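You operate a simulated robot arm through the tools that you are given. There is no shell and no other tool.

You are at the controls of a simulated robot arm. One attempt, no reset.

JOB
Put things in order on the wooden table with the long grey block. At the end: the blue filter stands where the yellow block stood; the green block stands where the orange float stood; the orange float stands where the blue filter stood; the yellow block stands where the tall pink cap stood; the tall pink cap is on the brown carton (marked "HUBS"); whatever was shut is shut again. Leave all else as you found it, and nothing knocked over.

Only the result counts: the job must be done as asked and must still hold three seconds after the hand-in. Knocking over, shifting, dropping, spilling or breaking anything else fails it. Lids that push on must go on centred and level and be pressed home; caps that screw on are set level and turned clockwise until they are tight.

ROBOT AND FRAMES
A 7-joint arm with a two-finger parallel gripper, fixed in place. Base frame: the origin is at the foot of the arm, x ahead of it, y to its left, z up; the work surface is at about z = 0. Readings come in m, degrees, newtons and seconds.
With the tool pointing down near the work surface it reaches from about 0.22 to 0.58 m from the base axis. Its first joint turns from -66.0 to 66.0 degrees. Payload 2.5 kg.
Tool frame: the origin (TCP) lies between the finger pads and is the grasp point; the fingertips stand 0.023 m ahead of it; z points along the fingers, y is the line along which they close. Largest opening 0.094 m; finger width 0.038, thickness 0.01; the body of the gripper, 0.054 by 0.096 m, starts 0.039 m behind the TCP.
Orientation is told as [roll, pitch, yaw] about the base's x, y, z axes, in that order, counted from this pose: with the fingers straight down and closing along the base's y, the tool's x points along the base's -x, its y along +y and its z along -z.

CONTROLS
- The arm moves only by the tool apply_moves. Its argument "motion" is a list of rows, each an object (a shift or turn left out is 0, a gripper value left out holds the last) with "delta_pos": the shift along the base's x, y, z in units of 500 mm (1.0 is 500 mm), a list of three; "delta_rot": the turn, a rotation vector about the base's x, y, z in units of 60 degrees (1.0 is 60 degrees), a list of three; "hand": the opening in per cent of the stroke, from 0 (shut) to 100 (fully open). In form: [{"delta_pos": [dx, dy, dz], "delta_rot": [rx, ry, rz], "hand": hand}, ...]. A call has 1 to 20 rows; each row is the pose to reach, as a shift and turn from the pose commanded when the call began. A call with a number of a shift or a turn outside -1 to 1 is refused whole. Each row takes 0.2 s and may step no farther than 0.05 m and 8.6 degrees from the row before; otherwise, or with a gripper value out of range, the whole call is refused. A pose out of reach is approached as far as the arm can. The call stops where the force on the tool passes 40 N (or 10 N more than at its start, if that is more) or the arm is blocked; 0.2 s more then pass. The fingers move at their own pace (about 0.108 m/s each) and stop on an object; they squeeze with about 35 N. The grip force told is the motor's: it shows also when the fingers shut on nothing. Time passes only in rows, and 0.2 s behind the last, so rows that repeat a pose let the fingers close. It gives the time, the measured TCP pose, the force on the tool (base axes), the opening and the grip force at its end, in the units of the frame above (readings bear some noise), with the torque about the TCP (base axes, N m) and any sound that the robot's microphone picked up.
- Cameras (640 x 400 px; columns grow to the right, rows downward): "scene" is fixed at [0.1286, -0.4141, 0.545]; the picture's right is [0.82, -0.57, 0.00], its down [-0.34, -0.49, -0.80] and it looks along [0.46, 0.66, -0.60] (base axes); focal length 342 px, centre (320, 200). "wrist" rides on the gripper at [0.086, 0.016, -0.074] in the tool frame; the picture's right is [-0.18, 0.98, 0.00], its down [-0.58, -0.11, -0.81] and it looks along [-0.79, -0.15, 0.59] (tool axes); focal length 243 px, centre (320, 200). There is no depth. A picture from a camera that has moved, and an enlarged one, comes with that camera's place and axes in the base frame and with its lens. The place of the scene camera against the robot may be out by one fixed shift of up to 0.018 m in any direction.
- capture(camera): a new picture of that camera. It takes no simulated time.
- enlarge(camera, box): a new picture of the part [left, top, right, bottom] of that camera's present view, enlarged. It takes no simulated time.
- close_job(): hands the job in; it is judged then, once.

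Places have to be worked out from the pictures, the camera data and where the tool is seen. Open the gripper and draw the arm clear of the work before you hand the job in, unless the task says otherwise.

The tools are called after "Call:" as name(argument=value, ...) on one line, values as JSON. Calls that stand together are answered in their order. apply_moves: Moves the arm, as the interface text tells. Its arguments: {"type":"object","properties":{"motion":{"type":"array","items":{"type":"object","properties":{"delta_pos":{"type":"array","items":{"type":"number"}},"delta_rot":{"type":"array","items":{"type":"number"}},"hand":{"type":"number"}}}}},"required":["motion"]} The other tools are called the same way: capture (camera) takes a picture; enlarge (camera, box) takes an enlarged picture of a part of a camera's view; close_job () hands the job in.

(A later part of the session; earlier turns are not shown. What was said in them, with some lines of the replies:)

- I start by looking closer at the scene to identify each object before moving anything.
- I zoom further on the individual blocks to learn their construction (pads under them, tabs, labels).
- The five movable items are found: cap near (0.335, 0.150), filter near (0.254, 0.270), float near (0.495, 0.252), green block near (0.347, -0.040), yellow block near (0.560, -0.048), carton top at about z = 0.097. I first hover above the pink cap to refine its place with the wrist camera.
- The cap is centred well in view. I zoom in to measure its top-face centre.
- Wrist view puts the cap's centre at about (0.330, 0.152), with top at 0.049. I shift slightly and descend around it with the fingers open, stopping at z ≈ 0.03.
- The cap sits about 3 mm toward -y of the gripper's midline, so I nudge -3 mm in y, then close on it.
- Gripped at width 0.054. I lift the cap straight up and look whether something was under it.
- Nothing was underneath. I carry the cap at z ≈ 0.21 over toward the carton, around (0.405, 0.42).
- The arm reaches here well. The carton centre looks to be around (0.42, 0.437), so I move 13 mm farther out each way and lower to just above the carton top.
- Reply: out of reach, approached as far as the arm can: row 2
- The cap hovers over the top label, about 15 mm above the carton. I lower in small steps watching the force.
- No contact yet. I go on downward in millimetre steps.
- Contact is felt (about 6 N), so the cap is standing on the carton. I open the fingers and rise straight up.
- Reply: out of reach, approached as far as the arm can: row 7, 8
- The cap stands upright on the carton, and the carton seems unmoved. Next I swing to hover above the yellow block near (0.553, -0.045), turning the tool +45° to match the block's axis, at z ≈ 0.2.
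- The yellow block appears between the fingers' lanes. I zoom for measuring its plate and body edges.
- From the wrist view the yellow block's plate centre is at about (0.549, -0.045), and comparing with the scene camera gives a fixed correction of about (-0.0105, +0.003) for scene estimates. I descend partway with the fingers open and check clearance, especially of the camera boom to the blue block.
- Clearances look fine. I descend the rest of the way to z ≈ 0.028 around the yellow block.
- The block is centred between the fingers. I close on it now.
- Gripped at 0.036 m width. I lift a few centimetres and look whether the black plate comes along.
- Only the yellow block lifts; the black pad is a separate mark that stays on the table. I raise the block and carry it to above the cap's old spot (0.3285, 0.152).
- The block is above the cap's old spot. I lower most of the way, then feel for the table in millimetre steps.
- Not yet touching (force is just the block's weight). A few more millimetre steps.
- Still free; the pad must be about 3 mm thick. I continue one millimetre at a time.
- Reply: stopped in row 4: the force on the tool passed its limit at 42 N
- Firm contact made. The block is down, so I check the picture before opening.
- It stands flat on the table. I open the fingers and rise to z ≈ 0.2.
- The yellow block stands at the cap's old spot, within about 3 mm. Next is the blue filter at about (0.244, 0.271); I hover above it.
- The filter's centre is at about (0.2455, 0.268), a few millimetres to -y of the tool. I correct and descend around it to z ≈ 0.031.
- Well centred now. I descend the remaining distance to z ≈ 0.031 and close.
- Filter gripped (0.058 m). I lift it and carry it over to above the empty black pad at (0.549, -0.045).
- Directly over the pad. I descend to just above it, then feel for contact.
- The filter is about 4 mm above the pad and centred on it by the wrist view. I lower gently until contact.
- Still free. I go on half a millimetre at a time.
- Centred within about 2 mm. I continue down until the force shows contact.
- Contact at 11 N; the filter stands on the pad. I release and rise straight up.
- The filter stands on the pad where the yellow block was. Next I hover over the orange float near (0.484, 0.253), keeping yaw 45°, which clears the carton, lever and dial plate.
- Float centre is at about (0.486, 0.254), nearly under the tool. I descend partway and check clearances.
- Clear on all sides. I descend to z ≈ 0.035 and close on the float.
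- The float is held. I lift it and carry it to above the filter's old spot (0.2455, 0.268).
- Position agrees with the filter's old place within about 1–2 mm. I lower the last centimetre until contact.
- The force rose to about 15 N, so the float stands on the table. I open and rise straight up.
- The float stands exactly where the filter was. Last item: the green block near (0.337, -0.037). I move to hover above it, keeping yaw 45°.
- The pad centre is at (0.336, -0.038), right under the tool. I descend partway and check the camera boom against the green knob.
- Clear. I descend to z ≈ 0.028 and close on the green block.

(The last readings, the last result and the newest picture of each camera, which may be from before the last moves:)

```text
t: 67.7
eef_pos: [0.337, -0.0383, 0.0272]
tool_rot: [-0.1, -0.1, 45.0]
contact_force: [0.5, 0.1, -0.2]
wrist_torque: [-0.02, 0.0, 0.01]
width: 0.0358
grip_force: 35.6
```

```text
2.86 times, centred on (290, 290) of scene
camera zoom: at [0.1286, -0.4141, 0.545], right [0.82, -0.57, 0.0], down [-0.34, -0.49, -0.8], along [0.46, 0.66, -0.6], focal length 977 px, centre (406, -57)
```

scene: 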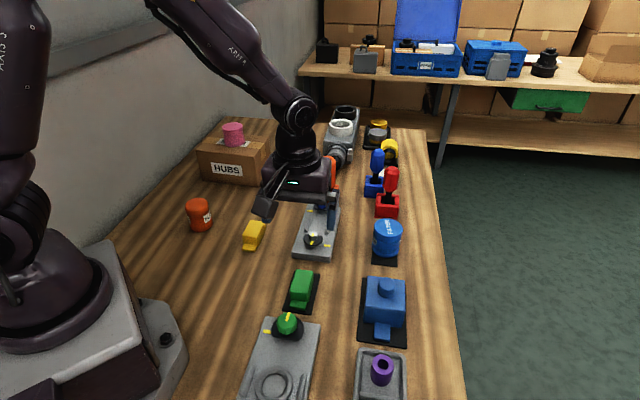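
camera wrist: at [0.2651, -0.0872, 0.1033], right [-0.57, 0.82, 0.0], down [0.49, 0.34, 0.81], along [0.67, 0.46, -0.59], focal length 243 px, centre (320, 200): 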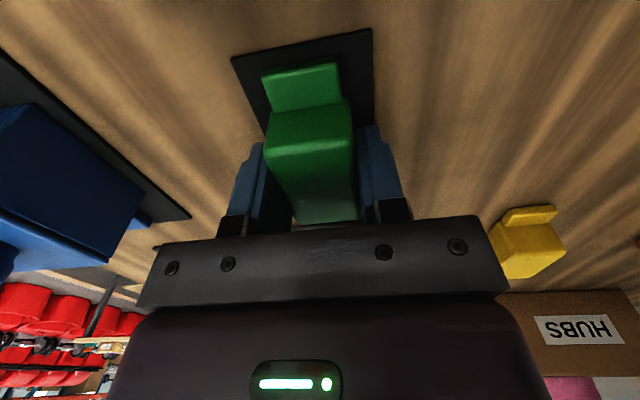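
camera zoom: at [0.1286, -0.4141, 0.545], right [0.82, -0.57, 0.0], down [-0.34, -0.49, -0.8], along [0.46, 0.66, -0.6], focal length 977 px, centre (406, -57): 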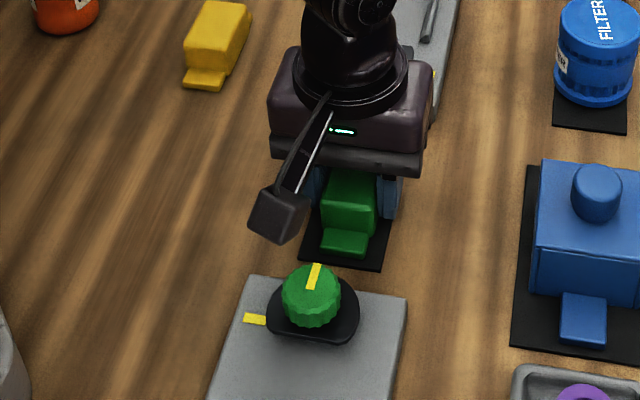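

Green block gripped at 0.036 m. I lift it and carry it above the float's old spot (0.486, 0.2545).

Call:
apply_moves(motion=[{"delta_pos": [0, 0, 0.02]}, {"delta_pos": [0, 0, 0.08]}, {"delta_pos": [0, 0, 0.16]}, {"delta_pos": [0, 0, 0.24]}, {"delta_pos": [0, 0, 0.32]}, {"delta_pos": [0.015, 0.029, 0.35]}, {"delta_pos": [0.05, 0.098, 0.35]}, {"delta_pos": [0.085, 0.167, 0.35]}, {"delta_pos": [0.12, 0.235, 0.35]}, {"delta_pos": [0.155, 0.304, 0.35]}, {"delta_pos": [0.19, 0.372, 0.35]}, {"delta_pos": [0.225, 0.441, 0.35]}, {"delta_pos": [0.26, 0.51, 0.35]}, {"delta_pos": [0.285, 0.559, 0.35]}, {"delta_pos": [0.298, 0.584, 0.34]}, {"delta_pos": [0.298, 0.584, 0.34]}])

Call:
capture(camera="wrist")

Call:
capture(camera="scene")

```text
t: 71.1
eef_pos: [0.4876, 0.2516, 0.1973]
tool_rot: [0.0, 0.0, 45.0]
contact_force: [-0.4, 0.4, -1.9]
wrist_torque: [-0.01, 0.02, 0.03]
width: 0.0354
grip_force: 34.7
```

```text
taken
camera wrist: at [0.4152, 0.2032, 0.2734], right [-0.57, 0.82, 0.0], down [0.49, 0.34, 0.81], along [0.66, 0.46, -0.59], focal length 243 px, centre (320, 200)
```

wrist: 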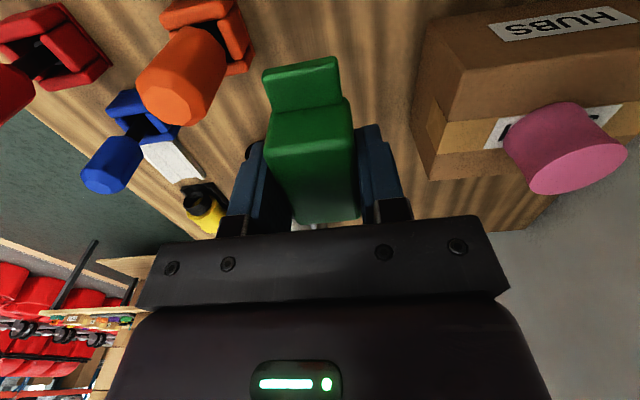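

```text
taken
```

scene: 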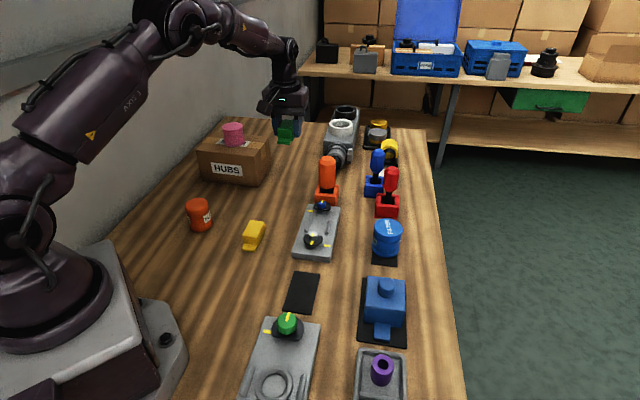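

I descend to about 1 cm above the table and check placement against the float's old base position.

Call:
apply_moves(motion=[{"delta_pos": [-0.002, 0.002, -0.04]}, {"delta_pos": [-0.002, 0.002, -0.11]}, {"delta_pos": [-0.002, 0.002, -0.18]}, {"delta_pos": [-0.002, 0.002, -0.25]}, {"delta_pos": [-0.002, 0.002, -0.3]}, {"delta_pos": [-0.002, 0.002, -0.324]}, {"delta_pos": [-0.002, 0.002, -0.33]}, {"delta_pos": [-0.002, 0.002, -0.33]}])

Call:
capture(camera="wrist")

Call:
enlarge(camera="scene", box=[265, 155, 315, 210])

```text
t: 72.9
eef_pos: [0.4842, 0.2552, 0.0339]
tool_rot: [-0.1, 0.1, 45.1]
contact_force: [1.1, 0.8, -1.7]
wrist_torque: [0.01, -0.01, -0.01]
width: 0.0359
grip_force: 35.0
```

```text
taken
camera wrist: at [0.4129, 0.2058, 0.109], right [-0.57, 0.82, 0.0], down [0.49, 0.34, 0.81], along [0.67, 0.46, -0.59], focal length 243 px, centre (320, 200)
```

wrist: 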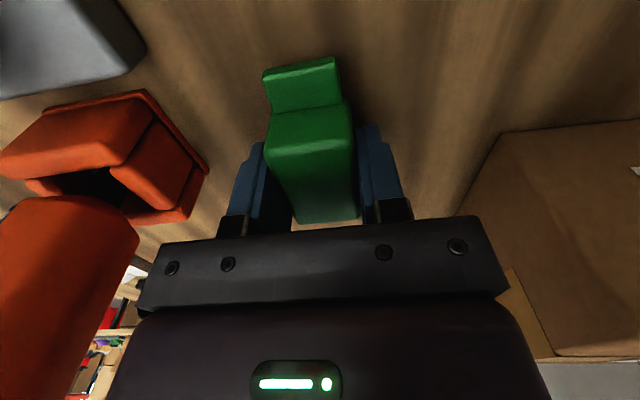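

```text
7.27 times, centred on (290, 182) of scene
camera zoom: at [0.1286, -0.4141, 0.545], right [0.82, -0.57, 0.0], down [-0.34, -0.49, -0.8], along [0.46, 0.66, -0.6], focal length 2486 px, centre (538, 327)
```

zoom: 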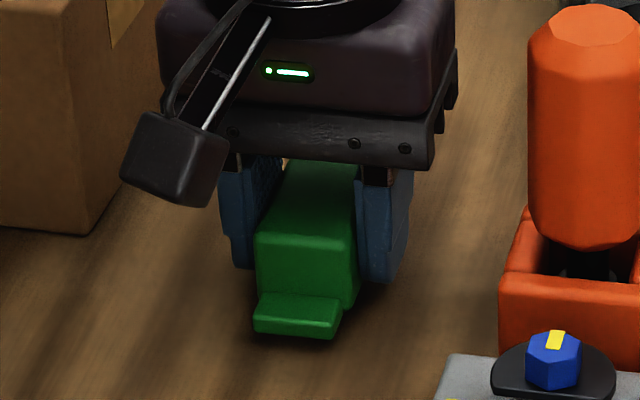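

Horizontal place agrees with the float's grasp pose within 1 mm. I lower the remaining ~8 mm in small steps.

Call:
apply_moves(motion=[{"delta_pos": [0.001, 0, -0.006]}, {"delta_pos": [0.001, 0, -0.01]}, {"delta_pos": [0.001, 0, -0.013]}, {"delta_pos": [0.001, 0, -0.015]}, {"delta_pos": [0.001, 0, -0.015]}])

Call:
capture(camera="wrist")

```text
t: 74.1
eef_pos: [0.4851, 0.2547, 0.0253]
tool_rot: [0.1, 0.0, 45.1]
contact_force: [0.0, 1.2, -1.3]
wrist_torque: [0.03, 0.02, 0.04]
width: 0.0358
grip_force: 34.6
```

```text
taken
camera wrist: at [0.4125, 0.2058, 0.1011], right [-0.57, 0.82, 0.0], down [0.49, 0.34, 0.81], along [0.67, 0.46, -0.59], focal length 243 px, centre (320, 200)
```

wrist: 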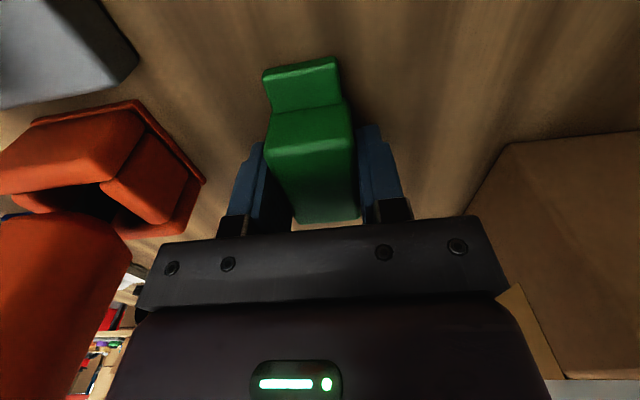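

Almost there; half-millimetre steps until the force shows contact.

Call:
apply_moves(motion=[{"delta_pos": [0, 0, -0.001]}, {"delta_pos": [0, 0, -0.0015]}, {"delta_pos": [0, 0, -0.0015]}])

```text
t: 74.9
eef_pos: [0.4857, 0.2535, 0.0244]
tool_rot: [0.0, 0.1, 45.0]
contact_force: [0.4, 0.0, -1.1]
wrist_torque: [-0.02, -0.01, 0.01]
width: 0.0356
grip_force: 35.2
```

Call:
apply_moves(motion=[{"delta_pos": [0, 0, -0.001]}, {"delta_pos": [0, 0, -0.0015]}, {"delta_pos": [0, 0, -0.0015]}])

```text
t: 75.7
eef_pos: [0.486, 0.2545, 0.0241]
tool_rot: [0.0, 0.1, 45.1]
contact_force: [-1.0, -0.1, 2.9]
wrist_torque: [-0.08, 0.19, -0.01]
width: 0.0357
grip_force: 34.7
```

Contact felt (about +4 N from the hanging weight). I open the fingers and rise straight up.

Call:
apply_moves(motion=[{"delta_pos": [0, 0, 0], "hand": 55}, {"delta_pos": [0, 0, 0], "hand": 80}, {"delta_pos": [0, 0, 0.0], "hand": 80}, {"delta_pos": [0, 0, 0.03], "hand": 80}, {"delta_pos": [0, 0, 0.09], "hand": 80}, {"delta_pos": [0, 0, 0.16], "hand": 80}, {"delta_pos": [0, 0, 0.24], "hand": 80}, {"delta_pos": [0, 0, 0.32], "hand": 80}, {"delta_pos": [0, 0, 0.38], "hand": 80}, {"delta_pos": [0, 0, 0.38], "hand": 80}])

Call:
enlarge(camera="scene", box=[265, 155, 315, 210])

Call:
capture(camera="scene")

Call:
capture(camera="wrist")

```text
t: 77.9
eef_pos: [0.4851, 0.2569, 0.2149]
tool_rot: [0.0, 0.1, 45.1]
contact_force: [0.6, 0.2, -0.4]
wrist_torque: [-0.02, -0.02, 0.01]
width: 0.0748
grip_force: 0.2
```

```text
7.27 times, centred on (290, 182) of scene
camera zoom: at [0.1286, -0.4141, 0.545], right [0.82, -0.57, 0.0], down [-0.34, -0.49, -0.8], along [0.46, 0.66, -0.6], focal length 2486 px, centre (538, 327)
```

zoom: 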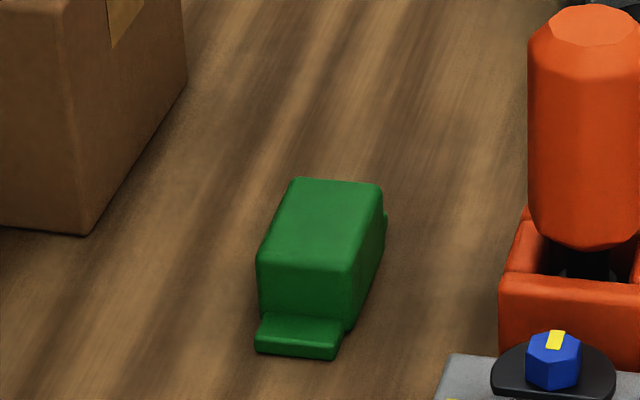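

```text
taken
```

scene: 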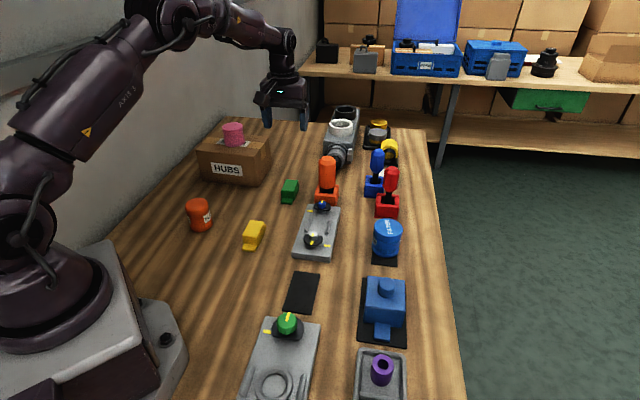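

```text
taken
camera wrist: at [0.4135, 0.2074, 0.2899], right [-0.57, 0.82, 0.0], down [0.49, 0.34, 0.81], along [0.66, 0.46, -0.59], focal length 243 px, centre (320, 200)
```

wrist: 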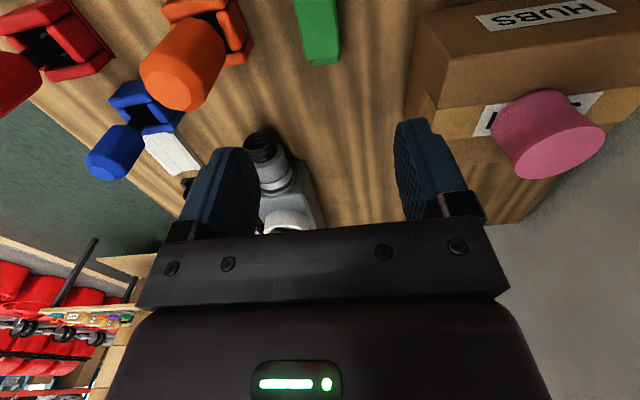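

All five items stand at their targets, and the surrounding pieces look unchanged. I withdraw the arm up and back, clear of the work, with the gripper open.

Call:
apply_moves(motion=[{"delta_pos": [-0.01, 0, 0.05], "hand": 100}, {"delta_pos": [-0.05, -0.01, 0.1], "hand": 100}, {"delta_pos": [-0.1, -0.025, 0.15], "hand": 100}, {"delta_pos": [-0.16, -0.04, 0.18], "hand": 100}, {"delta_pos": [-0.22, -0.055, 0.2], "hand": 100}, {"delta_pos": [-0.28, -0.07, 0.2], "hand": 100}, {"delta_pos": [-0.34, -0.085, 0.2], "hand": 100}, {"delta_pos": [-0.39, -0.1, 0.2], "hand": 100}, {"delta_pos": [-0.42, -0.105, 0.2], "hand": 100}, {"delta_pos": [-0.42, -0.105, 0.2], "hand": 100}, {"delta_pos": [-0.42, -0.105, 0.2], "hand": 100}])

Call:
capture(camera="scene")

Call:
enlarge(camera="scene", box=[160, 110, 320, 260])

Call:
enlarge(camera="scene", box=[280, 90, 440, 260])

Call:
enlarge(camera="scene", box=[220, 220, 460, 400])

```text
t: 80.3
eef_pos: [0.2736, 0.2031, 0.3143]
tool_rot: [0.1, 0.0, 45.1]
contact_force: [-0.1, -0.5, -0.1]
wrist_torque: [-0.02, -0.01, -0.04]
width: 0.0937
grip_force: 0.0
```

```text
taken
```

scene: 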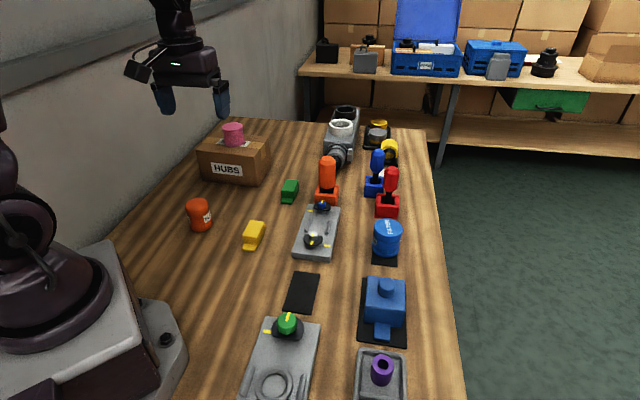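

```text
2.67 times, centred on (240, 185) of scene
camera zoom: at [0.1286, -0.4141, 0.545], right [0.82, -0.57, 0.0], down [-0.34, -0.49, -0.8], along [0.46, 0.66, -0.6], focal length 912 px, centre (533, 240)
```

zoom: 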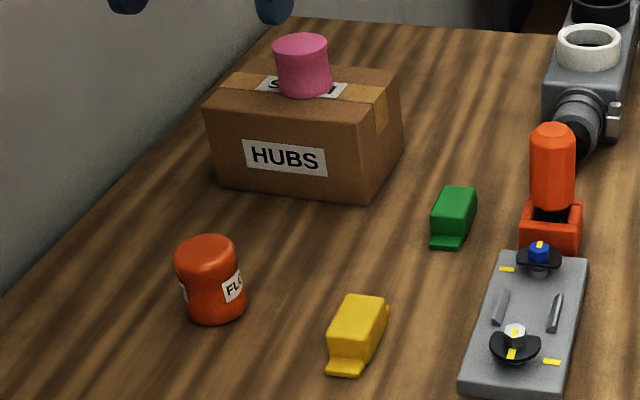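

```text
2.35 times, centred on (360, 175) of scene
camera zoom: at [0.1286, -0.4141, 0.545], right [0.82, -0.57, 0.0], down [-0.34, -0.49, -0.8], along [0.46, 0.66, -0.6], focal length 804 px, centre (226, 259)
```

zoom: 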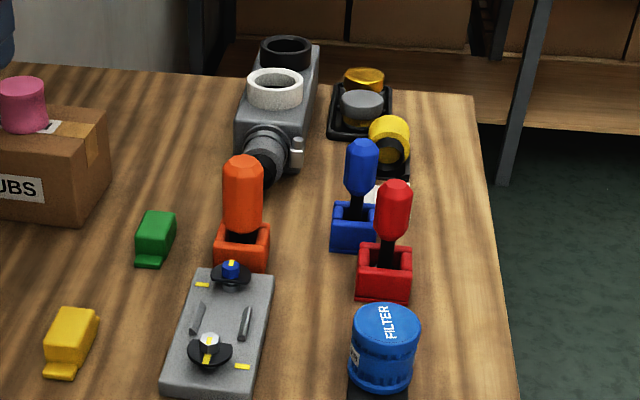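

```text
2.22 times, centred on (340, 310) of scene
camera zoom: at [0.1286, -0.4141, 0.545], right [0.82, -0.57, 0.0], down [-0.34, -0.49, -0.8], along [0.46, 0.66, -0.6], focal length 760 px, centre (276, -44)
```

zoom: 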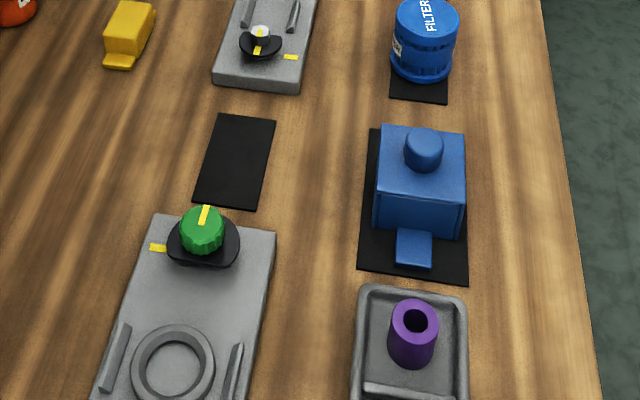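

The pictures show the cap upright on the carton, and the yellow block, filter, float and green block each at their assigned spots. Everything else matches the first pictures, nothing was opened, and the arm is clear with the gripper open, so I hand in.

Call:
close_job()

```text
The job is handed in.
```

The job is handed in. All five items are where you asked, judging by the last pictures; no verdict came back.

- **Tall pink cap:** it stands upright on top of the HUBS carton, close to the middle of the lid.
- **Yellow block:** it stands where the cap stood, within about 3 mm.
- **Blue filter:** it stands on the black pad where the yellow block stood, within about 2 mm of the block's old centre. The pad turned out to be separate from the block and stayed in place.
- **Orange float:** it stands where the filter stood, within about 1 mm.
- **Green block:** it stands where the float stood, within about 4 mm. Its own black pad is still in its old spot.

Nothing I moved opened or closed anything, so nothing needed shutting. The carton, levers, dials and other pieces look the same as in the first pictures. The gripper is open and the arm is clear of the work.
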